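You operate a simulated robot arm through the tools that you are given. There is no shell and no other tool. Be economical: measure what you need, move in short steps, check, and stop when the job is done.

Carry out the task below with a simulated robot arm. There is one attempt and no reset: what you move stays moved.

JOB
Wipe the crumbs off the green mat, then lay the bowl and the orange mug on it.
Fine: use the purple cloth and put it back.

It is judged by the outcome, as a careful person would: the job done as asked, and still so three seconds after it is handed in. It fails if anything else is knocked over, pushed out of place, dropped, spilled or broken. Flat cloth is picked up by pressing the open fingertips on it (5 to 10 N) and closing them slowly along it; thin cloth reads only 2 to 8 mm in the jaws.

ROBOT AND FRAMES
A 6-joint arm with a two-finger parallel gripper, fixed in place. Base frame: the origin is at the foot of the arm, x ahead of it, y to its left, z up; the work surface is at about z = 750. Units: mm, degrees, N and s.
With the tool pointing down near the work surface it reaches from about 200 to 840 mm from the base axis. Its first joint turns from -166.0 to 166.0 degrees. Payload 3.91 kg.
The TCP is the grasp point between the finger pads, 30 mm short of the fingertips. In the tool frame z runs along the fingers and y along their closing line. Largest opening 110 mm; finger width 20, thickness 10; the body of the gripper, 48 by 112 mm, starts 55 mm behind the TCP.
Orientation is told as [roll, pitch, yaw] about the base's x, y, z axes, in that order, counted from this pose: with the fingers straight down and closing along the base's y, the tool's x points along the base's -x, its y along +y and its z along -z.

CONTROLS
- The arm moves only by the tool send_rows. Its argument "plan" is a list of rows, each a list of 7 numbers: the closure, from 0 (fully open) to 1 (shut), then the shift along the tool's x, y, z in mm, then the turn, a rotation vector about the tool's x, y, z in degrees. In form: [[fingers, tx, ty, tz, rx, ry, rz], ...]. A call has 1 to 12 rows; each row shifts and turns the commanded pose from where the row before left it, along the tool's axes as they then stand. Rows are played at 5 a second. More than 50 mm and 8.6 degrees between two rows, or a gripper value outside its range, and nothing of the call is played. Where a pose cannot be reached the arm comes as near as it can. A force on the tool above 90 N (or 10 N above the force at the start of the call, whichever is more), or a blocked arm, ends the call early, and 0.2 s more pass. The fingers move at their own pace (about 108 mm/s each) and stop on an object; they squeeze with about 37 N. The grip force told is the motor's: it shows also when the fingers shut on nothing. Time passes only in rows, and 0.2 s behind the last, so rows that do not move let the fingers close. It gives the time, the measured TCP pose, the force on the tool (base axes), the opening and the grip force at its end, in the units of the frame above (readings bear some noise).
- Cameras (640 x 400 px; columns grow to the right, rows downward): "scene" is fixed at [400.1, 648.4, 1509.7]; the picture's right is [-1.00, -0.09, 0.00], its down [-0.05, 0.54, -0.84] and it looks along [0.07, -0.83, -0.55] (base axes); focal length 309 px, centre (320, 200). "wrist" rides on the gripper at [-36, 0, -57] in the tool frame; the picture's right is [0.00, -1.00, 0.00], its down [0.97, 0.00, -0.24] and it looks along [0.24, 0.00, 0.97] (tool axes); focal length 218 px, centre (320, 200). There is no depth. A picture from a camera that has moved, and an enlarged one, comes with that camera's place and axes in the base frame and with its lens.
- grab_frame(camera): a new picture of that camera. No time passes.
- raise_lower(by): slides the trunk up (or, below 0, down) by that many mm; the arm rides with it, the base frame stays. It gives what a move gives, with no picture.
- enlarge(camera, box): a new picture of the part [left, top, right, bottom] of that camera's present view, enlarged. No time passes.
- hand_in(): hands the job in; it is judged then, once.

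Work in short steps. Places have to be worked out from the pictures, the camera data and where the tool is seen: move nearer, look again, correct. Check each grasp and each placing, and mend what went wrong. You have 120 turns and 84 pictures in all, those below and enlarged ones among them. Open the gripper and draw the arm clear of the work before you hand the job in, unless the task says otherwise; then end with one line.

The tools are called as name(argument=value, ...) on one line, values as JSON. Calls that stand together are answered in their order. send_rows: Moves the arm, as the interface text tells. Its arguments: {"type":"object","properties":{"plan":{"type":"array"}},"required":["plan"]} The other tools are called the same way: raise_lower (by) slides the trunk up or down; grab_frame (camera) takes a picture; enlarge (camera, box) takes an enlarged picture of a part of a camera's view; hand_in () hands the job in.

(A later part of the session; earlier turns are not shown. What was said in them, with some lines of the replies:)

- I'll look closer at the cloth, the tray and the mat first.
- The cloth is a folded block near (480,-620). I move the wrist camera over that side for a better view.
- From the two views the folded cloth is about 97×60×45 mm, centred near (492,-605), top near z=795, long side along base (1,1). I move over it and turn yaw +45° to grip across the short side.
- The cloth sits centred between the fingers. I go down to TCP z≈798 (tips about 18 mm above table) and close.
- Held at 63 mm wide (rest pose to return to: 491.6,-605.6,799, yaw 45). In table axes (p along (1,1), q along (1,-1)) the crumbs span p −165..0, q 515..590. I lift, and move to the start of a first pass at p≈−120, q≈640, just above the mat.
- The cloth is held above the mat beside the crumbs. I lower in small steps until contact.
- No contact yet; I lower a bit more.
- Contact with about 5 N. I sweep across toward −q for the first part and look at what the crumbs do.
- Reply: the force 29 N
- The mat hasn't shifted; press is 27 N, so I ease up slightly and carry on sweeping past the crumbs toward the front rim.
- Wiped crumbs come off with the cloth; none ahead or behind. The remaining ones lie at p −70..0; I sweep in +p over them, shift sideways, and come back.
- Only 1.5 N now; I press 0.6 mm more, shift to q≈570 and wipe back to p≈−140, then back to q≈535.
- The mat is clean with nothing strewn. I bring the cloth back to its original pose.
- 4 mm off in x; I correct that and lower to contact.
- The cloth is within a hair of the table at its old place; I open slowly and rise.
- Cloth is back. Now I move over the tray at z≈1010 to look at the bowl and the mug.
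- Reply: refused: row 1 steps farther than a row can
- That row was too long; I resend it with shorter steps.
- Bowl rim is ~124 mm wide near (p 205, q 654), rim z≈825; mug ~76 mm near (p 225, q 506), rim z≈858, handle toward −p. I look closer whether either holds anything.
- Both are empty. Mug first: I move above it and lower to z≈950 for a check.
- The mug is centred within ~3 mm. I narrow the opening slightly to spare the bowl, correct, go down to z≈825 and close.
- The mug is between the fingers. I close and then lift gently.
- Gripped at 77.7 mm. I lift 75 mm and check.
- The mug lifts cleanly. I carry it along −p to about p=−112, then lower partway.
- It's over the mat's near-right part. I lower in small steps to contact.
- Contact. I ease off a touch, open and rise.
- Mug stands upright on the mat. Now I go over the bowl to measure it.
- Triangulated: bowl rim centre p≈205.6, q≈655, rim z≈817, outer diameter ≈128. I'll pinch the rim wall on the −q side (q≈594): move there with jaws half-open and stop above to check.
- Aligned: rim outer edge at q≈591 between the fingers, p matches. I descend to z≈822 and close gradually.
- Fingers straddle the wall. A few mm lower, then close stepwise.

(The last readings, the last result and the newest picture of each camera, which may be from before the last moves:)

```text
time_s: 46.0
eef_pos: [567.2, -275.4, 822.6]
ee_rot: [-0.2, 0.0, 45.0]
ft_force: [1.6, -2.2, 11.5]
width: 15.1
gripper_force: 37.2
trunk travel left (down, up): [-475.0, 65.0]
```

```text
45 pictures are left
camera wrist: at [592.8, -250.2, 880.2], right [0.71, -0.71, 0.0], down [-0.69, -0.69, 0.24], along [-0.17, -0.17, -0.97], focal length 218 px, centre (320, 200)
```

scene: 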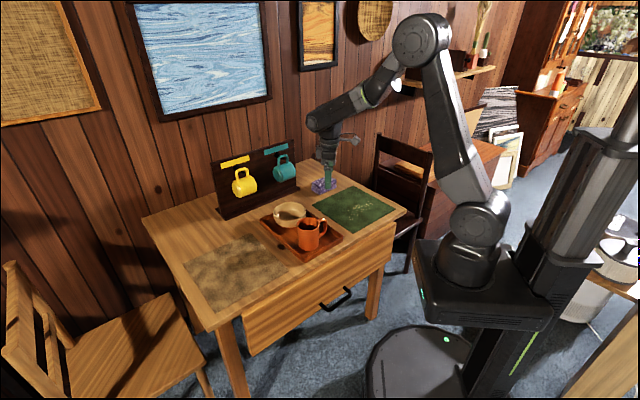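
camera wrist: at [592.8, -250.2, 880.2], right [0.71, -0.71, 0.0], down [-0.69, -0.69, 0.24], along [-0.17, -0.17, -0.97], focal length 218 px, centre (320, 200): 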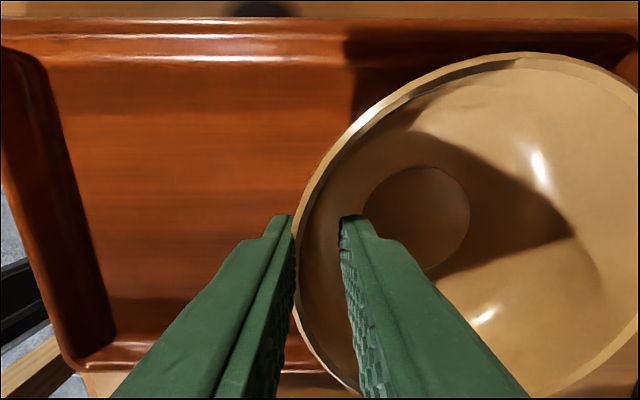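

Width 15 mm: the wall slopes ~25°, so a vertical pinch would tilt the bowl. I release, rise, and tilt the fingers 21° to lie along the wall.

send_rows(plan=[[0.75, 0, 0, 0, 0, 0, 0], [0.6, 0, 0, 0, 0, 0, 0], [0.5, 0, 0, 0, 0, 0, 0], [0.5, 0, 0, -30, 0, 0, 0], [0.5, 0, 0, -30, 0, 0, 0], [0.5, 0, 0, 0, 7, 0, 0], [0.5, 0, 0, 0, 7, 0, 0], [0.5, 0, 0, 0, 7, 0, 0], [0.5, 0, 0, 0, 0, 0, 0]])

grab_frame(camera="wrist")

enlarge(camera="scene", box=[240, 160, 340, 222])

```text
time_s: 48.0
eef_pos: [566.6, -274.6, 880.5]
ee_rot: [-21.1, 0.0, 45.0]
ft_force: [0.4, 0.7, 0.3]
width: 55.0
gripper_force: 0.1
trunk travel left (down, up): [-475.0, 65.0]
```

```text
44 pictures are left
camera wrist: at [576.5, -235.5, 934.4], right [0.66, -0.66, 0.36], down [-0.75, -0.63, 0.22], along [0.08, -0.42, -0.91], focal length 218 px, centre (320, 200)
```

wrist: 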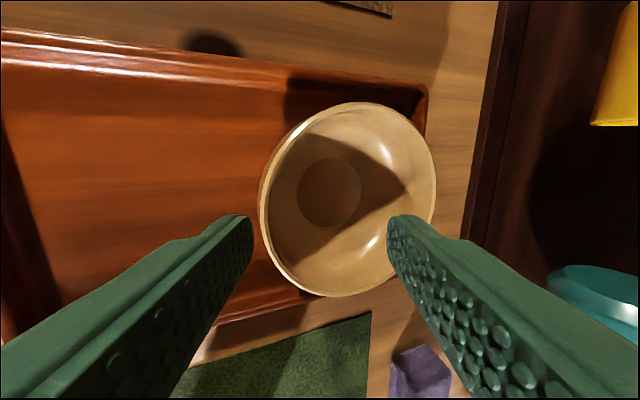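

```text
6.40 times, centred on (290, 191) of scene
camera zoom: at [400.1, 648.4, 1509.7], right [-1.0, -0.09, 0.0], down [-0.05, 0.54, -0.84], along [0.07, -0.83, -0.55], focal length 1979 px, centre (512, 258)
```

zoom: 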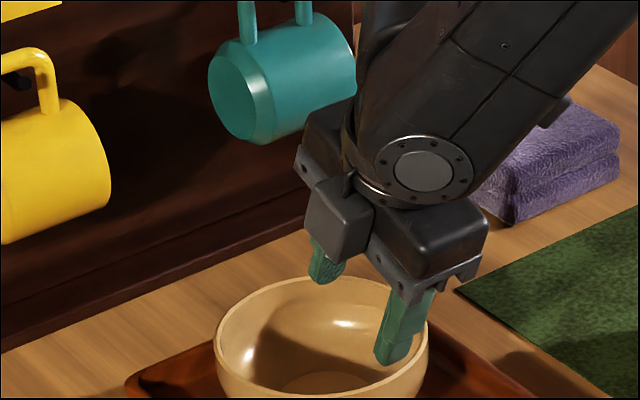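

Bowl rim's outer edge now at q≈586. I shift along tool y 28 mm and slide in along the tilted tool axis, checking before closing.

send_rows(plan=[[0.5, 0, 28, 0, 0, 0, 0], [0.5, 0, 0, 20, 0, 0, 0], [0.5, 0, 0, 18, 0, 0, 0], [0.5, 0, 0, 12, 0, 0, 0], [0.5, 0, 0, 0, 0, 0, 0]])

grab_frame(camera="wrist")

enlarge(camera="scene", box=[240, 170, 340, 232])

```text
time_s: 49.2
eef_pos: [559.9, -267.7, 824.3]
ee_rot: [-21.0, -0.1, 45.0]
ft_force: [-0.3, 0.4, 0.0]
width: 55.0
gripper_force: 0.0
trunk travel left (down, up): [-475.0, 65.0]
```

```text
42 pictures are left
camera wrist: at [570.7, -229.5, 878.1], right [0.66, -0.66, 0.36], down [-0.75, -0.63, 0.22], along [0.08, -0.42, -0.91], focal length 218 px, centre (320, 200)
```

wrist: 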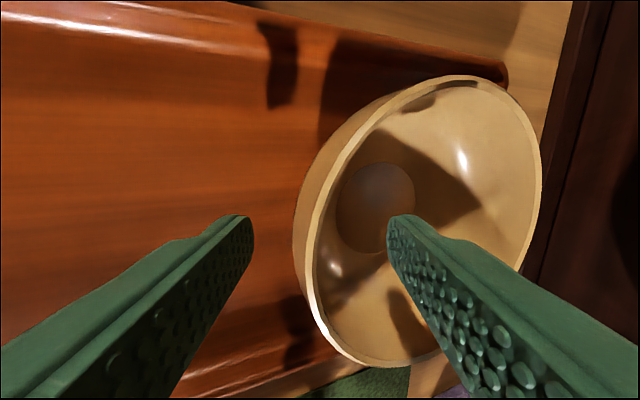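

```text
6.40 times, centred on (290, 201) of scene
camera zoom: at [400.1, 648.4, 1509.7], right [-1.0, -0.09, 0.0], down [-0.05, 0.54, -0.84], along [0.07, -0.83, -0.55], focal length 1979 px, centre (512, 194)
```

zoom: 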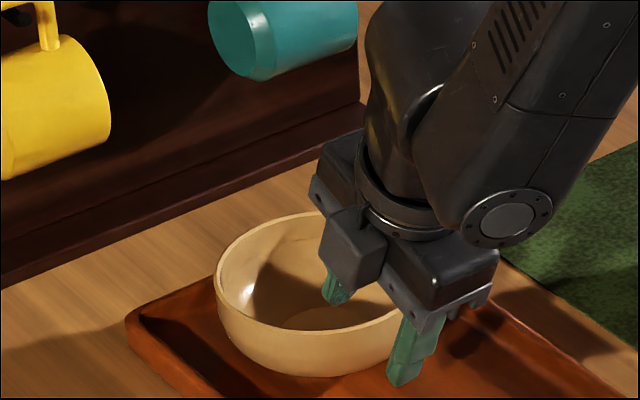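

The wall is between the fingers, slightly nearer the outer one; shift 4 mm and close stepwise.

send_rows(plan=[[0.5, 0, 4, 0, 0, 0, 0], [0.65, 0, 0, 0, 0, 0, 0], [0.75, 0, 0, 0, 0, 0, 0], [0.82, 0, 0, 0, 0, 0, 0], [0.88, 0, 0, 0, 0, 0, 0], [0.94, 0, 0, 0, 0, 0, 0], [1, 0, 0, 0, 0, 0, 0], [1, 0, 0, 0, 0, 0, 0]])

grab_frame(camera="wrist")

enlarge(camera="scene", box=[240, 170, 340, 232])

```text
time_s: 51.0
eef_pos: [557.5, -266.5, 823.3]
ee_rot: [-21.0, 0.1, 45.0]
ft_force: [0.4, 0.2, 2.4]
width: 9.8
gripper_force: 37.6
trunk travel left (down, up): [-475.0, 65.0]
```

```text
40 pictures are left
camera wrist: at [568.9, -226.6, 876.8], right [0.66, -0.66, 0.36], down [-0.75, -0.63, 0.22], along [0.08, -0.42, -0.91], focal length 218 px, centre (320, 200)
```

wrist: 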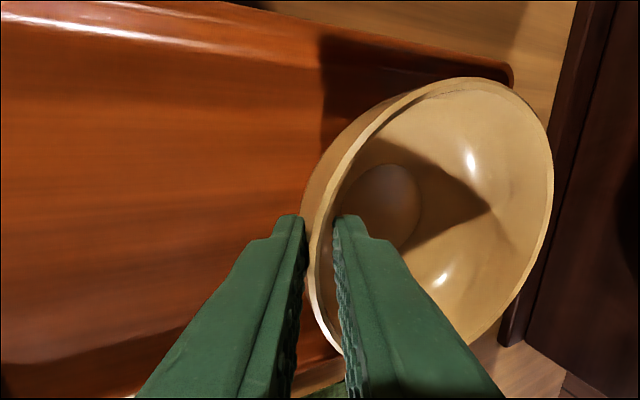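

```text
6.40 times, centred on (290, 201) of scene
camera zoom: at [400.1, 648.4, 1509.7], right [-1.0, -0.09, 0.0], down [-0.05, 0.54, -0.84], along [0.07, -0.83, -0.55], focal length 1979 px, centre (512, 194)
```

zoom: 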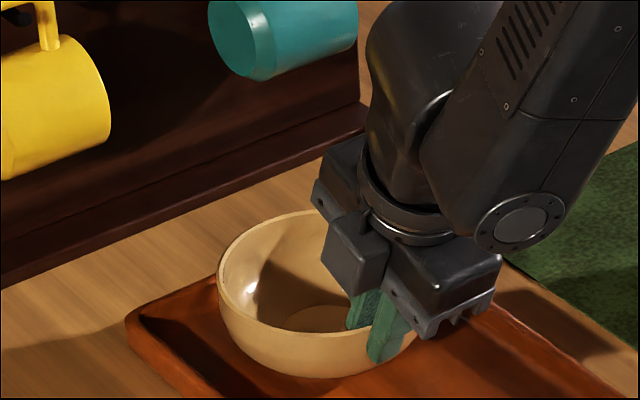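

Width 9.8 mm, force small: good grasp along the wall. I lift straight up 60 mm and check the tilt.

send_rows(plan=[[1, 0, -2.9, -7.5, 0, 0, 0], [1, 0, -7.2, -18.7, 0, 0, 0], [1, 0, -11.5, -29.9, 0, 0, 0], [1, 0, 0, 0, 0, 0, 0]])

enlarge(camera="scene", box=[230, 150, 350, 225])

grab_frame(camera="wrist")

```text
time_s: 52.0
eef_pos: [558.6, -267.0, 884.2]
ee_rot: [-21.1, 0.0, 44.9]
ft_force: [-0.2, 0.6, -2.6]
width: 9.7
gripper_force: 37.0
trunk travel left (down, up): [-475.0, 65.0]
```

```text
5.33 times, centred on (290, 188) of scene
camera zoom: at [400.1, 648.4, 1509.7], right [-1.0, -0.09, 0.0], down [-0.05, 0.54, -0.84], along [0.07, -0.83, -0.55], focal length 1649 px, centre (480, 267)
```

zoom: 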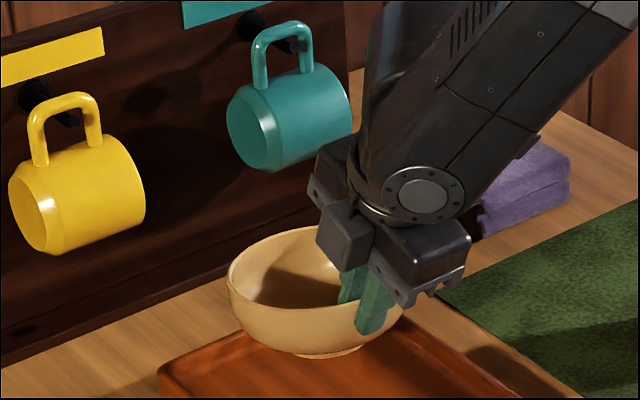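

```text
37 pictures are left
camera wrist: at [569.1, -227.8, 938.6], right [0.66, -0.66, 0.36], down [-0.75, -0.63, 0.22], along [0.08, -0.42, -0.91], focal length 218 px, centre (320, 200)
```

wrist: 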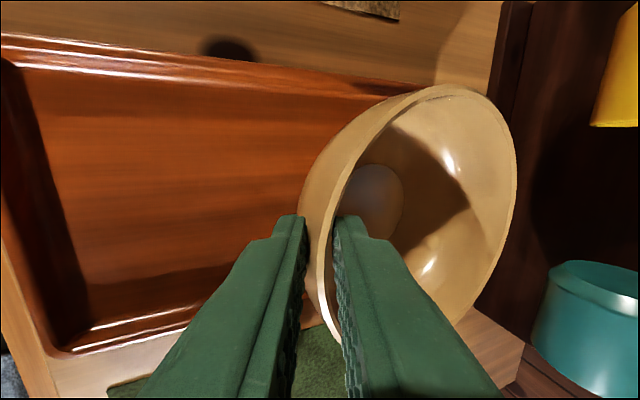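

The lifted bowl sags ~6° on its far side; I turn the gripper +6.5° about tool x to level it, then carry it to p≈−25, q≈630 over the mat.

send_rows(plan=[[1, 0, 0, 0, 6.5, 0, 0], [1, 20, 16, -8.3, 0, 0, 0], [1, 40, 0, 0, 0, 0, 0], [1, 43, 0, 0, 0, 0, 0], [1, 43, 0, 0, 0, 0, 0], [1, 43, 0, 0, 0, 0, 0], [1, 42, 0, 0, 0, 0, 0], [1, 0, 0, 0, 0, 0, 0]])

enlarge(camera="scene", box=[260, 140, 420, 240])

grab_frame(camera="wrist")

```text
time_s: 53.8
eef_pos: [467.6, -339.9, 885.3]
ee_rot: [-27.4, 0.1, 45.0]
ft_force: [-0.2, 1.0, -2.0]
width: 9.7
gripper_force: 36.8
out of reach, approached as far as the arm can: row 1, 5, 6, 7
trunk travel left (down, up): [-475.0, 65.0]
```

```text
4.00 times, centred on (340, 190) of scene
camera zoom: at [400.1, 648.4, 1509.7], right [-1.0, -0.09, 0.0], down [-0.05, 0.54, -0.84], along [0.07, -0.83, -0.55], focal length 1237 px, centre (240, 240)
```

zoom: 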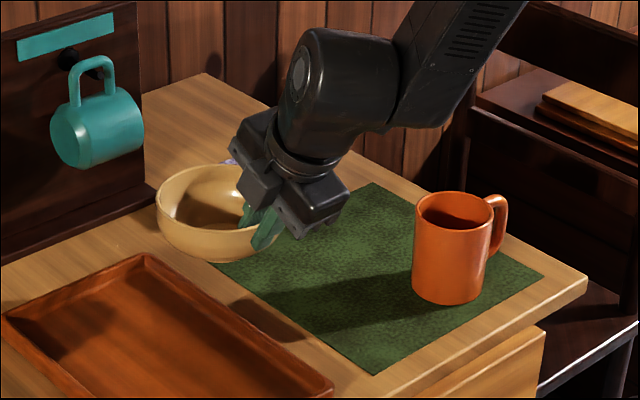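

```text
35 pictures are left
camera wrist: at [473.7, -296.6, 936.2], right [0.63, -0.63, 0.46], down [-0.76, -0.61, 0.21], along [0.15, -0.49, -0.86], focal length 218 px, centre (320, 200)
```

wrist: 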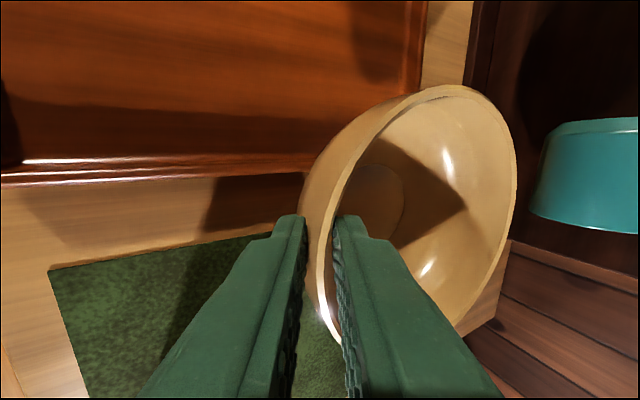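

The arm reached only p≈90: the extra tilt seems at the limit. I turn back −6.5° in place and see where it settles.

send_rows(plan=[[1, 0, 0, 0, -3.5, 0, 0], [1, 0, 0, 0, -3, 0, 0], [1, 0, 0, 0, 0, 0, 0]])

```text
time_s: 54.6
eef_pos: [477.7, -343.0, 889.9]
ee_rot: [-27.7, -0.3, 45.2]
ft_force: [0.2, -0.4, -3.4]
width: 9.5
gripper_force: 37.0
out of reach, approached as far as the arm can: row 1, 2
trunk travel left (down, up): [-475.0, 65.0]
```

Still stuck, perhaps since the commanded pose lies beyond a joint limit. I step the command back toward +p.

send_rows(plan=[[1, -20, 0, 0, 0, 0, 0], [1, 0, 0, 0, 0, 0, 0]])

```text
time_s: 55.2
eef_pos: [477.2, -342.9, 890.1]
ee_rot: [-27.9, -0.4, 45.2]
ft_force: [-0.1, 0.2, -2.1]
width: 9.8
gripper_force: 36.8
out of reach, approached as far as the arm can: row 1
trunk travel left (down, up): [-475.0, 65.0]
```

send_rows(plan=[[1, -30, 0, 0, 0, 0, 0], [1, -30, 0, 0, 0, 0, 0], [1, 0, 0, 0, 0, 0, 0]])

```text
time_s: 56.0
eef_pos: [521.0, -299.6, 890.2]
ee_rot: [-27.8, -0.3, 45.0]
ft_force: [0.2, 0.1, -2.5]
width: 9.6
gripper_force: 37.2
trunk travel left (down, up): [-475.0, 65.0]
```

Reachable again; now reduce the tilt here.

send_rows(plan=[[1, 0, 0, 0, -3.5, 0, 0], [1, 0, 0, 0, -3.5, 0, 0], [1, 0, 0, 0, 0, 0, 0]])

```text
time_s: 56.8
eef_pos: [523.7, -308.4, 895.0]
ee_rot: [-27.7, 0.2, 44.8]
ft_force: [-0.5, -0.2, -2.7]
width: 9.6
gripper_force: 37.6
out of reach, approached as far as the arm can: row 1, 2
trunk travel left (down, up): [-475.0, 65.0]
```

Odd; I test a single small back-rotation combined with moving outward along q.

send_rows(plan=[[1, 0, -10, 0, -2, 0, 0], [1, 0, -10, 0, -2, 0, 0], [1, 0, 0, 0, 0, 0, 0]])

grab_frame(camera="scene")

```text
time_s: 57.6
eef_pos: [528.5, -324.6, 903.2]
ee_rot: [-27.2, 1.6, 43.9]
ft_force: [0.1, -0.8, -2.1]
width: 9.6
gripper_force: 36.9
out of reach, approached as far as the arm can: row 1, 2
trunk travel left (down, up): [-475.0, 65.0]
```

```text
34 pictures are left
```

scene: 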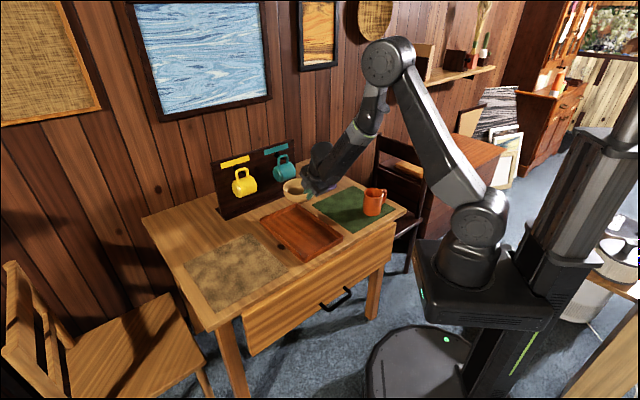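

The forearm and tool are now nearly in line (wrist singularity). Lifting makes the forearm flatter, so I raise straight up to get out of it.

send_rows(plan=[[1, 0, -9.2, -17.7, 0, 0, 0], [1, 0, -9.2, -17.7, 0, 0, 0], [1, 0, -9.2, -17.7, 0, 0, 0], [1, 0, 0, 0, 0, 0, 0]])

```text
time_s: 58.6
eef_pos: [530.6, -322.4, 963.0]
ee_rot: [-27.2, 1.5, 44.0]
ft_force: [0.2, -0.7, -2.0]
width: 9.6
gripper_force: 37.4
trunk travel left (down, up): [-475.0, 65.0]
```

That worked. Now I lower the trunk so the arm works from below with a flatter forearm: −60 first as a test.

raise_lower(by=-60)

```text
time_s: 59.6
eef_pos: [531.0, -322.1, 903.1]
ee_rot: [-27.2, 1.4, 43.8]
ft_force: [0.8, -0.1, -1.6]
width: 9.8
gripper_force: 37.6
trunk travel left (down, up): [-415.0, 125.0]
```

send_rows(plan=[[1, 0, -16, -30, 0, 0, 0], [1, 0, -16, -30, 0, 0, 0], [1, 0, -16, -30, 0, 0, 0], [1, 0, 0, 0, 0, 0, 0]])

raise_lower(by=-100)

send_rows(plan=[[1, 0, -16, -30, 0, 0, 0], [1, 0, -16, -30, 0, 0, 0], [1, 0, 0, 0, 0, 0, 0]])

raise_lower(by=-60)

enlarge(camera="scene", box=[200, 0, 520, 400])

```text
time_s: 60.6
eef_pos: [533.4, -320.4, 1003.2]
ee_rot: [-27.1, 1.5, 43.8]
ft_force: [-0.8, 0.4, -2.2]
width: 9.7
gripper_force: 37.2
trunk travel left (down, up): [-415.0, 125.0]
```

```text
time_s: 61.9
eef_pos: [534.1, -320.0, 904.3]
ee_rot: [-27.3, 1.5, 43.9]
ft_force: [-0.7, 1.0, -2.4]
width: 9.4
gripper_force: 37.0
trunk travel left (down, up): [-315.0, 225.0]
```

```text
time_s: 62.7
eef_pos: [535.5, -321.2, 972.2]
ee_rot: [-27.2, 1.5, 44.0]
ft_force: [0.6, -0.2, -2.0]
width: 9.6
gripper_force: 36.3
trunk travel left (down, up): [-315.0, 225.0]
```

```text
time_s: 63.7
eef_pos: [535.4, -320.6, 912.4]
ee_rot: [-27.2, 1.5, 43.8]
ft_force: [0.6, 0.2, -2.4]
width: 9.4
gripper_force: 36.5
trunk travel left (down, up): [-255.0, 285.0]
```

```text
1.00 times, centred on (360, 200) of scene
camera zoom: at [400.1, 648.4, 1509.7], right [-1.0, -0.09, 0.0], down [-0.05, 0.54, -0.84], along [0.07, -0.83, -0.55], focal length 309 px, centre (280, 200)
```

zoom: 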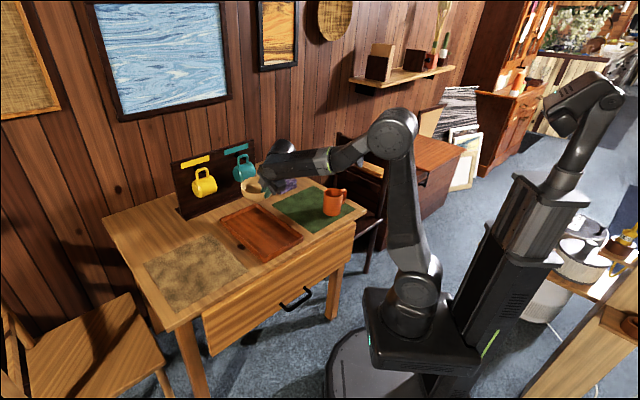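

Forearm is now flat. I carry the bowl to p≈−25, q≈567 at this height.

send_rows(plan=[[1, 30, 16.8, -8.7, 0, 0, 0], [1, 30, 16.9, -8.8, 0, 0, 0], [1, 40, 0, 0, 0, 0, 0], [1, 40, 0, 0, 0, 0, 0], [1, 37, 0, 0, 0, 0, 0], [1, 0, 0, 0, 0, 0, 0]])

enlarge(camera="scene", box=[260, 130, 420, 230])

grab_frame(camera="wrist")

```text
time_s: 65.1
eef_pos: [380.9, -416.8, 916.6]
ee_rot: [-27.1, 1.6, 43.9]
ft_force: [0.3, -0.2, -1.9]
width: 9.7
gripper_force: 37.0
trunk travel left (down, up): [-255.0, 285.0]
```

```text
4.00 times, centred on (340, 180) of scene
camera zoom: at [400.1, 648.4, 1509.7], right [-1.0, -0.09, 0.0], down [-0.05, 0.54, -0.84], along [0.07, -0.83, -0.55], focal length 1237 px, centre (240, 280)
```

zoom: 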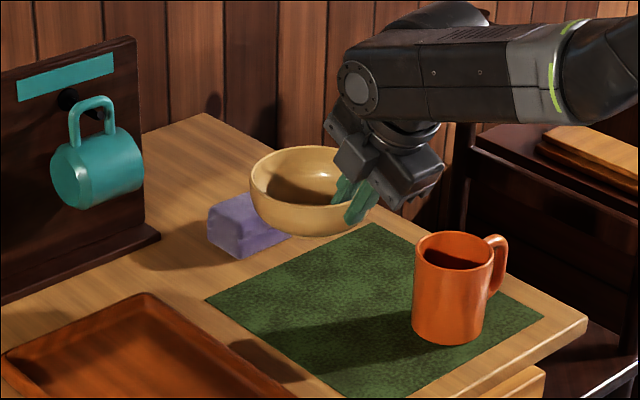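

```text
31 pictures are left
camera wrist: at [389.9, -372.5, 967.0], right [0.63, -0.63, 0.46], down [-0.77, -0.59, 0.24], along [0.12, -0.5, -0.86], focal length 218 px, centre (320, 200)
```

wrist: 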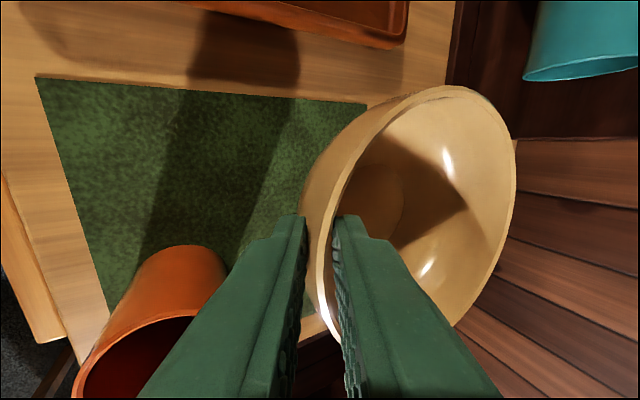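

Bowl hangs level at p −25, q≈628. I nudge +7 in p for clearance from the mug and lower ~88 mm.

send_rows(plan=[[1, -7, 13.6, 26.3, 0, 0, 0], [1, 0, 13.6, 26.3, 0, 0, 0], [1, 0, 9, 17.5, 0, 0, 0], [1, 0, 4.2, 8, 0, 0, 0], [1, 0, 0, 0, 0, 0, 0]])

enlarge(camera="scene", box=[280, 140, 420, 228])

```text
time_s: 66.3
eef_pos: [383.6, -414.7, 830.2]
ee_rot: [-27.1, 1.5, 43.8]
ft_force: [-0.1, -0.6, -2.3]
width: 9.3
gripper_force: 36.6
trunk travel left (down, up): [-255.0, 285.0]
```

```text
4.55 times, centred on (350, 184) of scene
camera zoom: at [400.1, 648.4, 1509.7], right [-1.0, -0.09, 0.0], down [-0.05, 0.54, -0.84], along [0.07, -0.83, -0.55], focal length 1406 px, centre (184, 273)
```

zoom: 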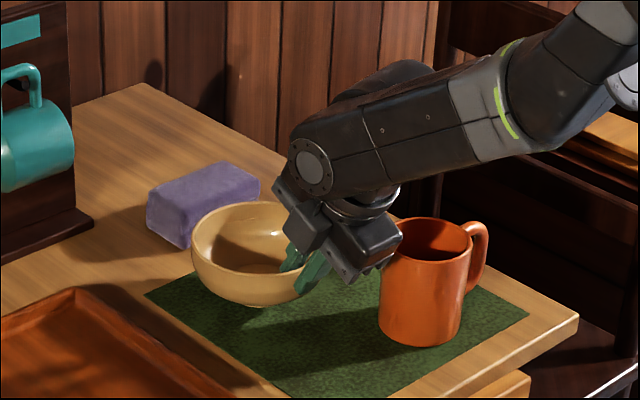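

Clear so far. I lower in small steps toward contact (expected near z≈815).

send_rows(plan=[[1, 0, 2.3, 4.4, 0, 0, 0], [1, 0, 1.4, 2.7, 0, 0, 0], [1, 0, 0.7, 1.3, 0, 0, 0], [1, 0, 0, 0, 0, 0, 0]])

grab_frame(camera="wrist")

```text
time_s: 67.3
eef_pos: [385.2, -414.5, 819.8]
ee_rot: [-27.2, 1.5, 43.8]
ft_force: [-0.9, 0.8, -3.0]
width: 9.3
gripper_force: 37.6
trunk travel left (down, up): [-255.0, 285.0]
```

```text
29 pictures are left
camera wrist: at [393.9, -369.5, 870.8], right [0.63, -0.63, 0.46], down [-0.77, -0.59, 0.24], along [0.12, -0.5, -0.86], focal length 218 px, centre (320, 200)
```

wrist: 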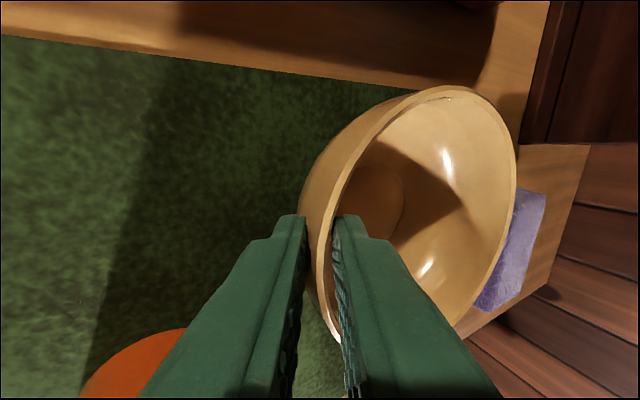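

send_rows(plan=[[1, 0, 0.9, 1.8, 0, 0, 0], [1, 0, 0.7, 1.3, 0, 0, 0], [1, 0, 0, 0, 0, 0, 0]])

```text
time_s: 68.1
eef_pos: [385.5, -415.0, 817.2]
ee_rot: [-27.2, 1.4, 43.9]
ft_force: [0.9, -0.5, -3.3]
width: 9.2
gripper_force: 37.0
trunk travel left (down, up): [-255.0, 285.0]
```

send_rows(plan=[[1, 0, 0.9, 1.8, 0, 0, 0], [1, 0, 0.5, 0.9, 0, 0, 0], [1, 0, 0, 0, 0, 0, 0]])

```text
time_s: 68.9
eef_pos: [383.5, -413.1, 814.6]
ee_rot: [-27.4, 1.5, 43.8]
ft_force: [-8.3, 3.4, 15.4]
width: 9.1
gripper_force: 37.2
trunk travel left (down, up): [-255.0, 285.0]
```

Contact on the mat. I ease off, open to ~30 mm and check before withdrawing.

send_rows(plan=[[1, 0, -0.3, -0.6, 0, 0, 0], [0.9, 0, 0, 0, 0, 0, 0], [0.85, 0, 0, 0, 0, 0, 0], [0.78, 0, 0, 0, 0, 0, 0], [0.72, 0, 0, 0, 0, 0, 0], [0.72, 0, 0, 0, 0, 0, 0]])

grab_frame(camera="wrist")

enlarge(camera="scene", box=[280, 140, 420, 228])

```text
time_s: 70.3
eef_pos: [386.1, -412.7, 814.7]
ee_rot: [-27.3, 1.6, 43.9]
ft_force: [0.1, -1.4, -0.2]
width: 30.8
gripper_force: 0.1
trunk travel left (down, up): [-255.0, 285.0]
```

```text
28 pictures are left
camera wrist: at [394.3, -368.7, 863.8], right [0.63, -0.63, 0.46], down [-0.77, -0.59, 0.24], along [0.12, -0.5, -0.86], focal length 218 px, centre (320, 200)
```

wrist: 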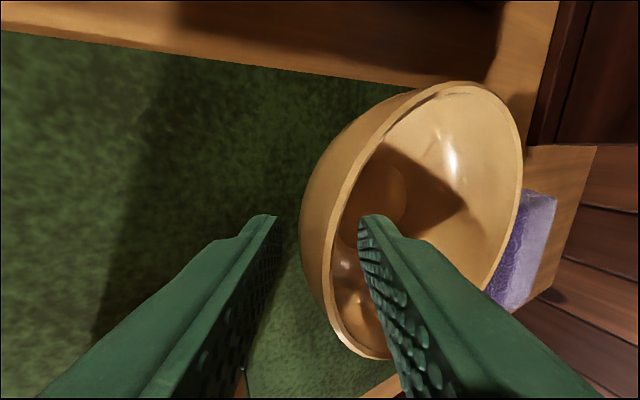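

```text
4.55 times, centred on (350, 184) of scene
camera zoom: at [400.1, 648.4, 1509.7], right [-1.0, -0.09, 0.0], down [-0.05, 0.54, -0.84], along [0.07, -0.83, -0.55], focal length 1406 px, centre (184, 273)
```

zoom: 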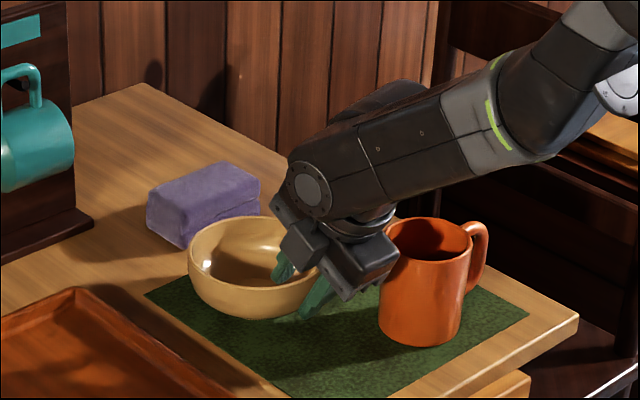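

The bowl stands flat on the mat. I withdraw along the fingers, then straight up.

send_rows(plan=[[0.72, 0, 0, -15, 0, 0, 0], [0.72, 0, 0, -25, 0, 0, 0], [0.72, 0, 0, -25, 0, 0, 0], [0.72, 0, -18, -35, 0, 0, 0], [0.72, 0, -18, -35, 0, 0, 0], [0.5, 0, -18, -35, 0, 0, 0], [0.3, 0, -18, -35, 0, 0, 0], [0, 0, 0, 0, 0, 0, 0]])

grab_frame(camera="wrist")

enlarge(camera="scene", box=[210, 120, 420, 251])

```text
time_s: 72.1
eef_pos: [368.7, -388.5, 1029.9]
ee_rot: [-27.2, 1.5, 44.1]
ft_force: [-1.3, 0.0, 0.2]
width: 109.9
gripper_force: 0.1
trunk travel left (down, up): [-255.0, 285.0]
```

```text
26 pictures are left
camera wrist: at [377.4, -343.5, 1080.4], right [0.63, -0.63, 0.46], down [-0.77, -0.59, 0.24], along [0.12, -0.5, -0.86], focal length 218 px, centre (320, 200)
```

wrist: 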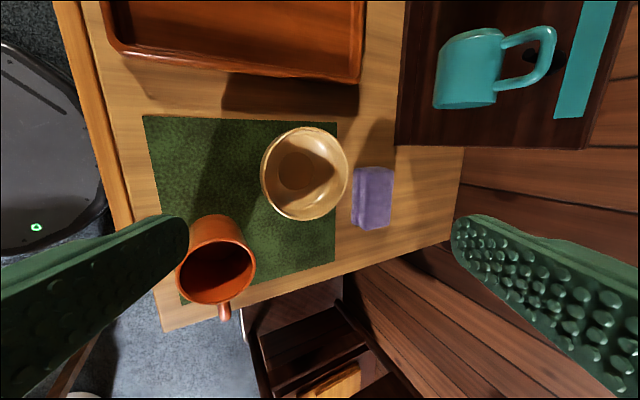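

```text
3.05 times, centred on (315, 186) of scene
camera zoom: at [400.1, 648.4, 1509.7], right [-1.0, -0.09, 0.0], down [-0.05, 0.54, -0.84], along [0.07, -0.83, -0.55], focal length 942 px, centre (335, 244)
```

zoom: 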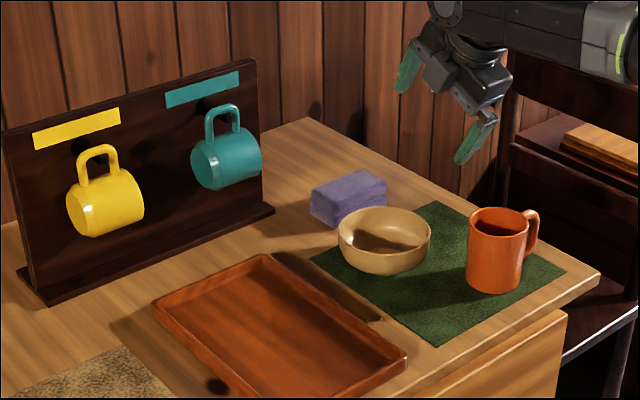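

Both items stand upright and wholly on the clean mat, the cloth is back in place, the tray hasn't moved, and the open gripper is clear. I hand it in.

hand_in()

```text
The job is handed in.
```

The crumbs are wiped off the green mat, the purple cloth is back where it was, and the bowl and orange mug are standing on the mat.
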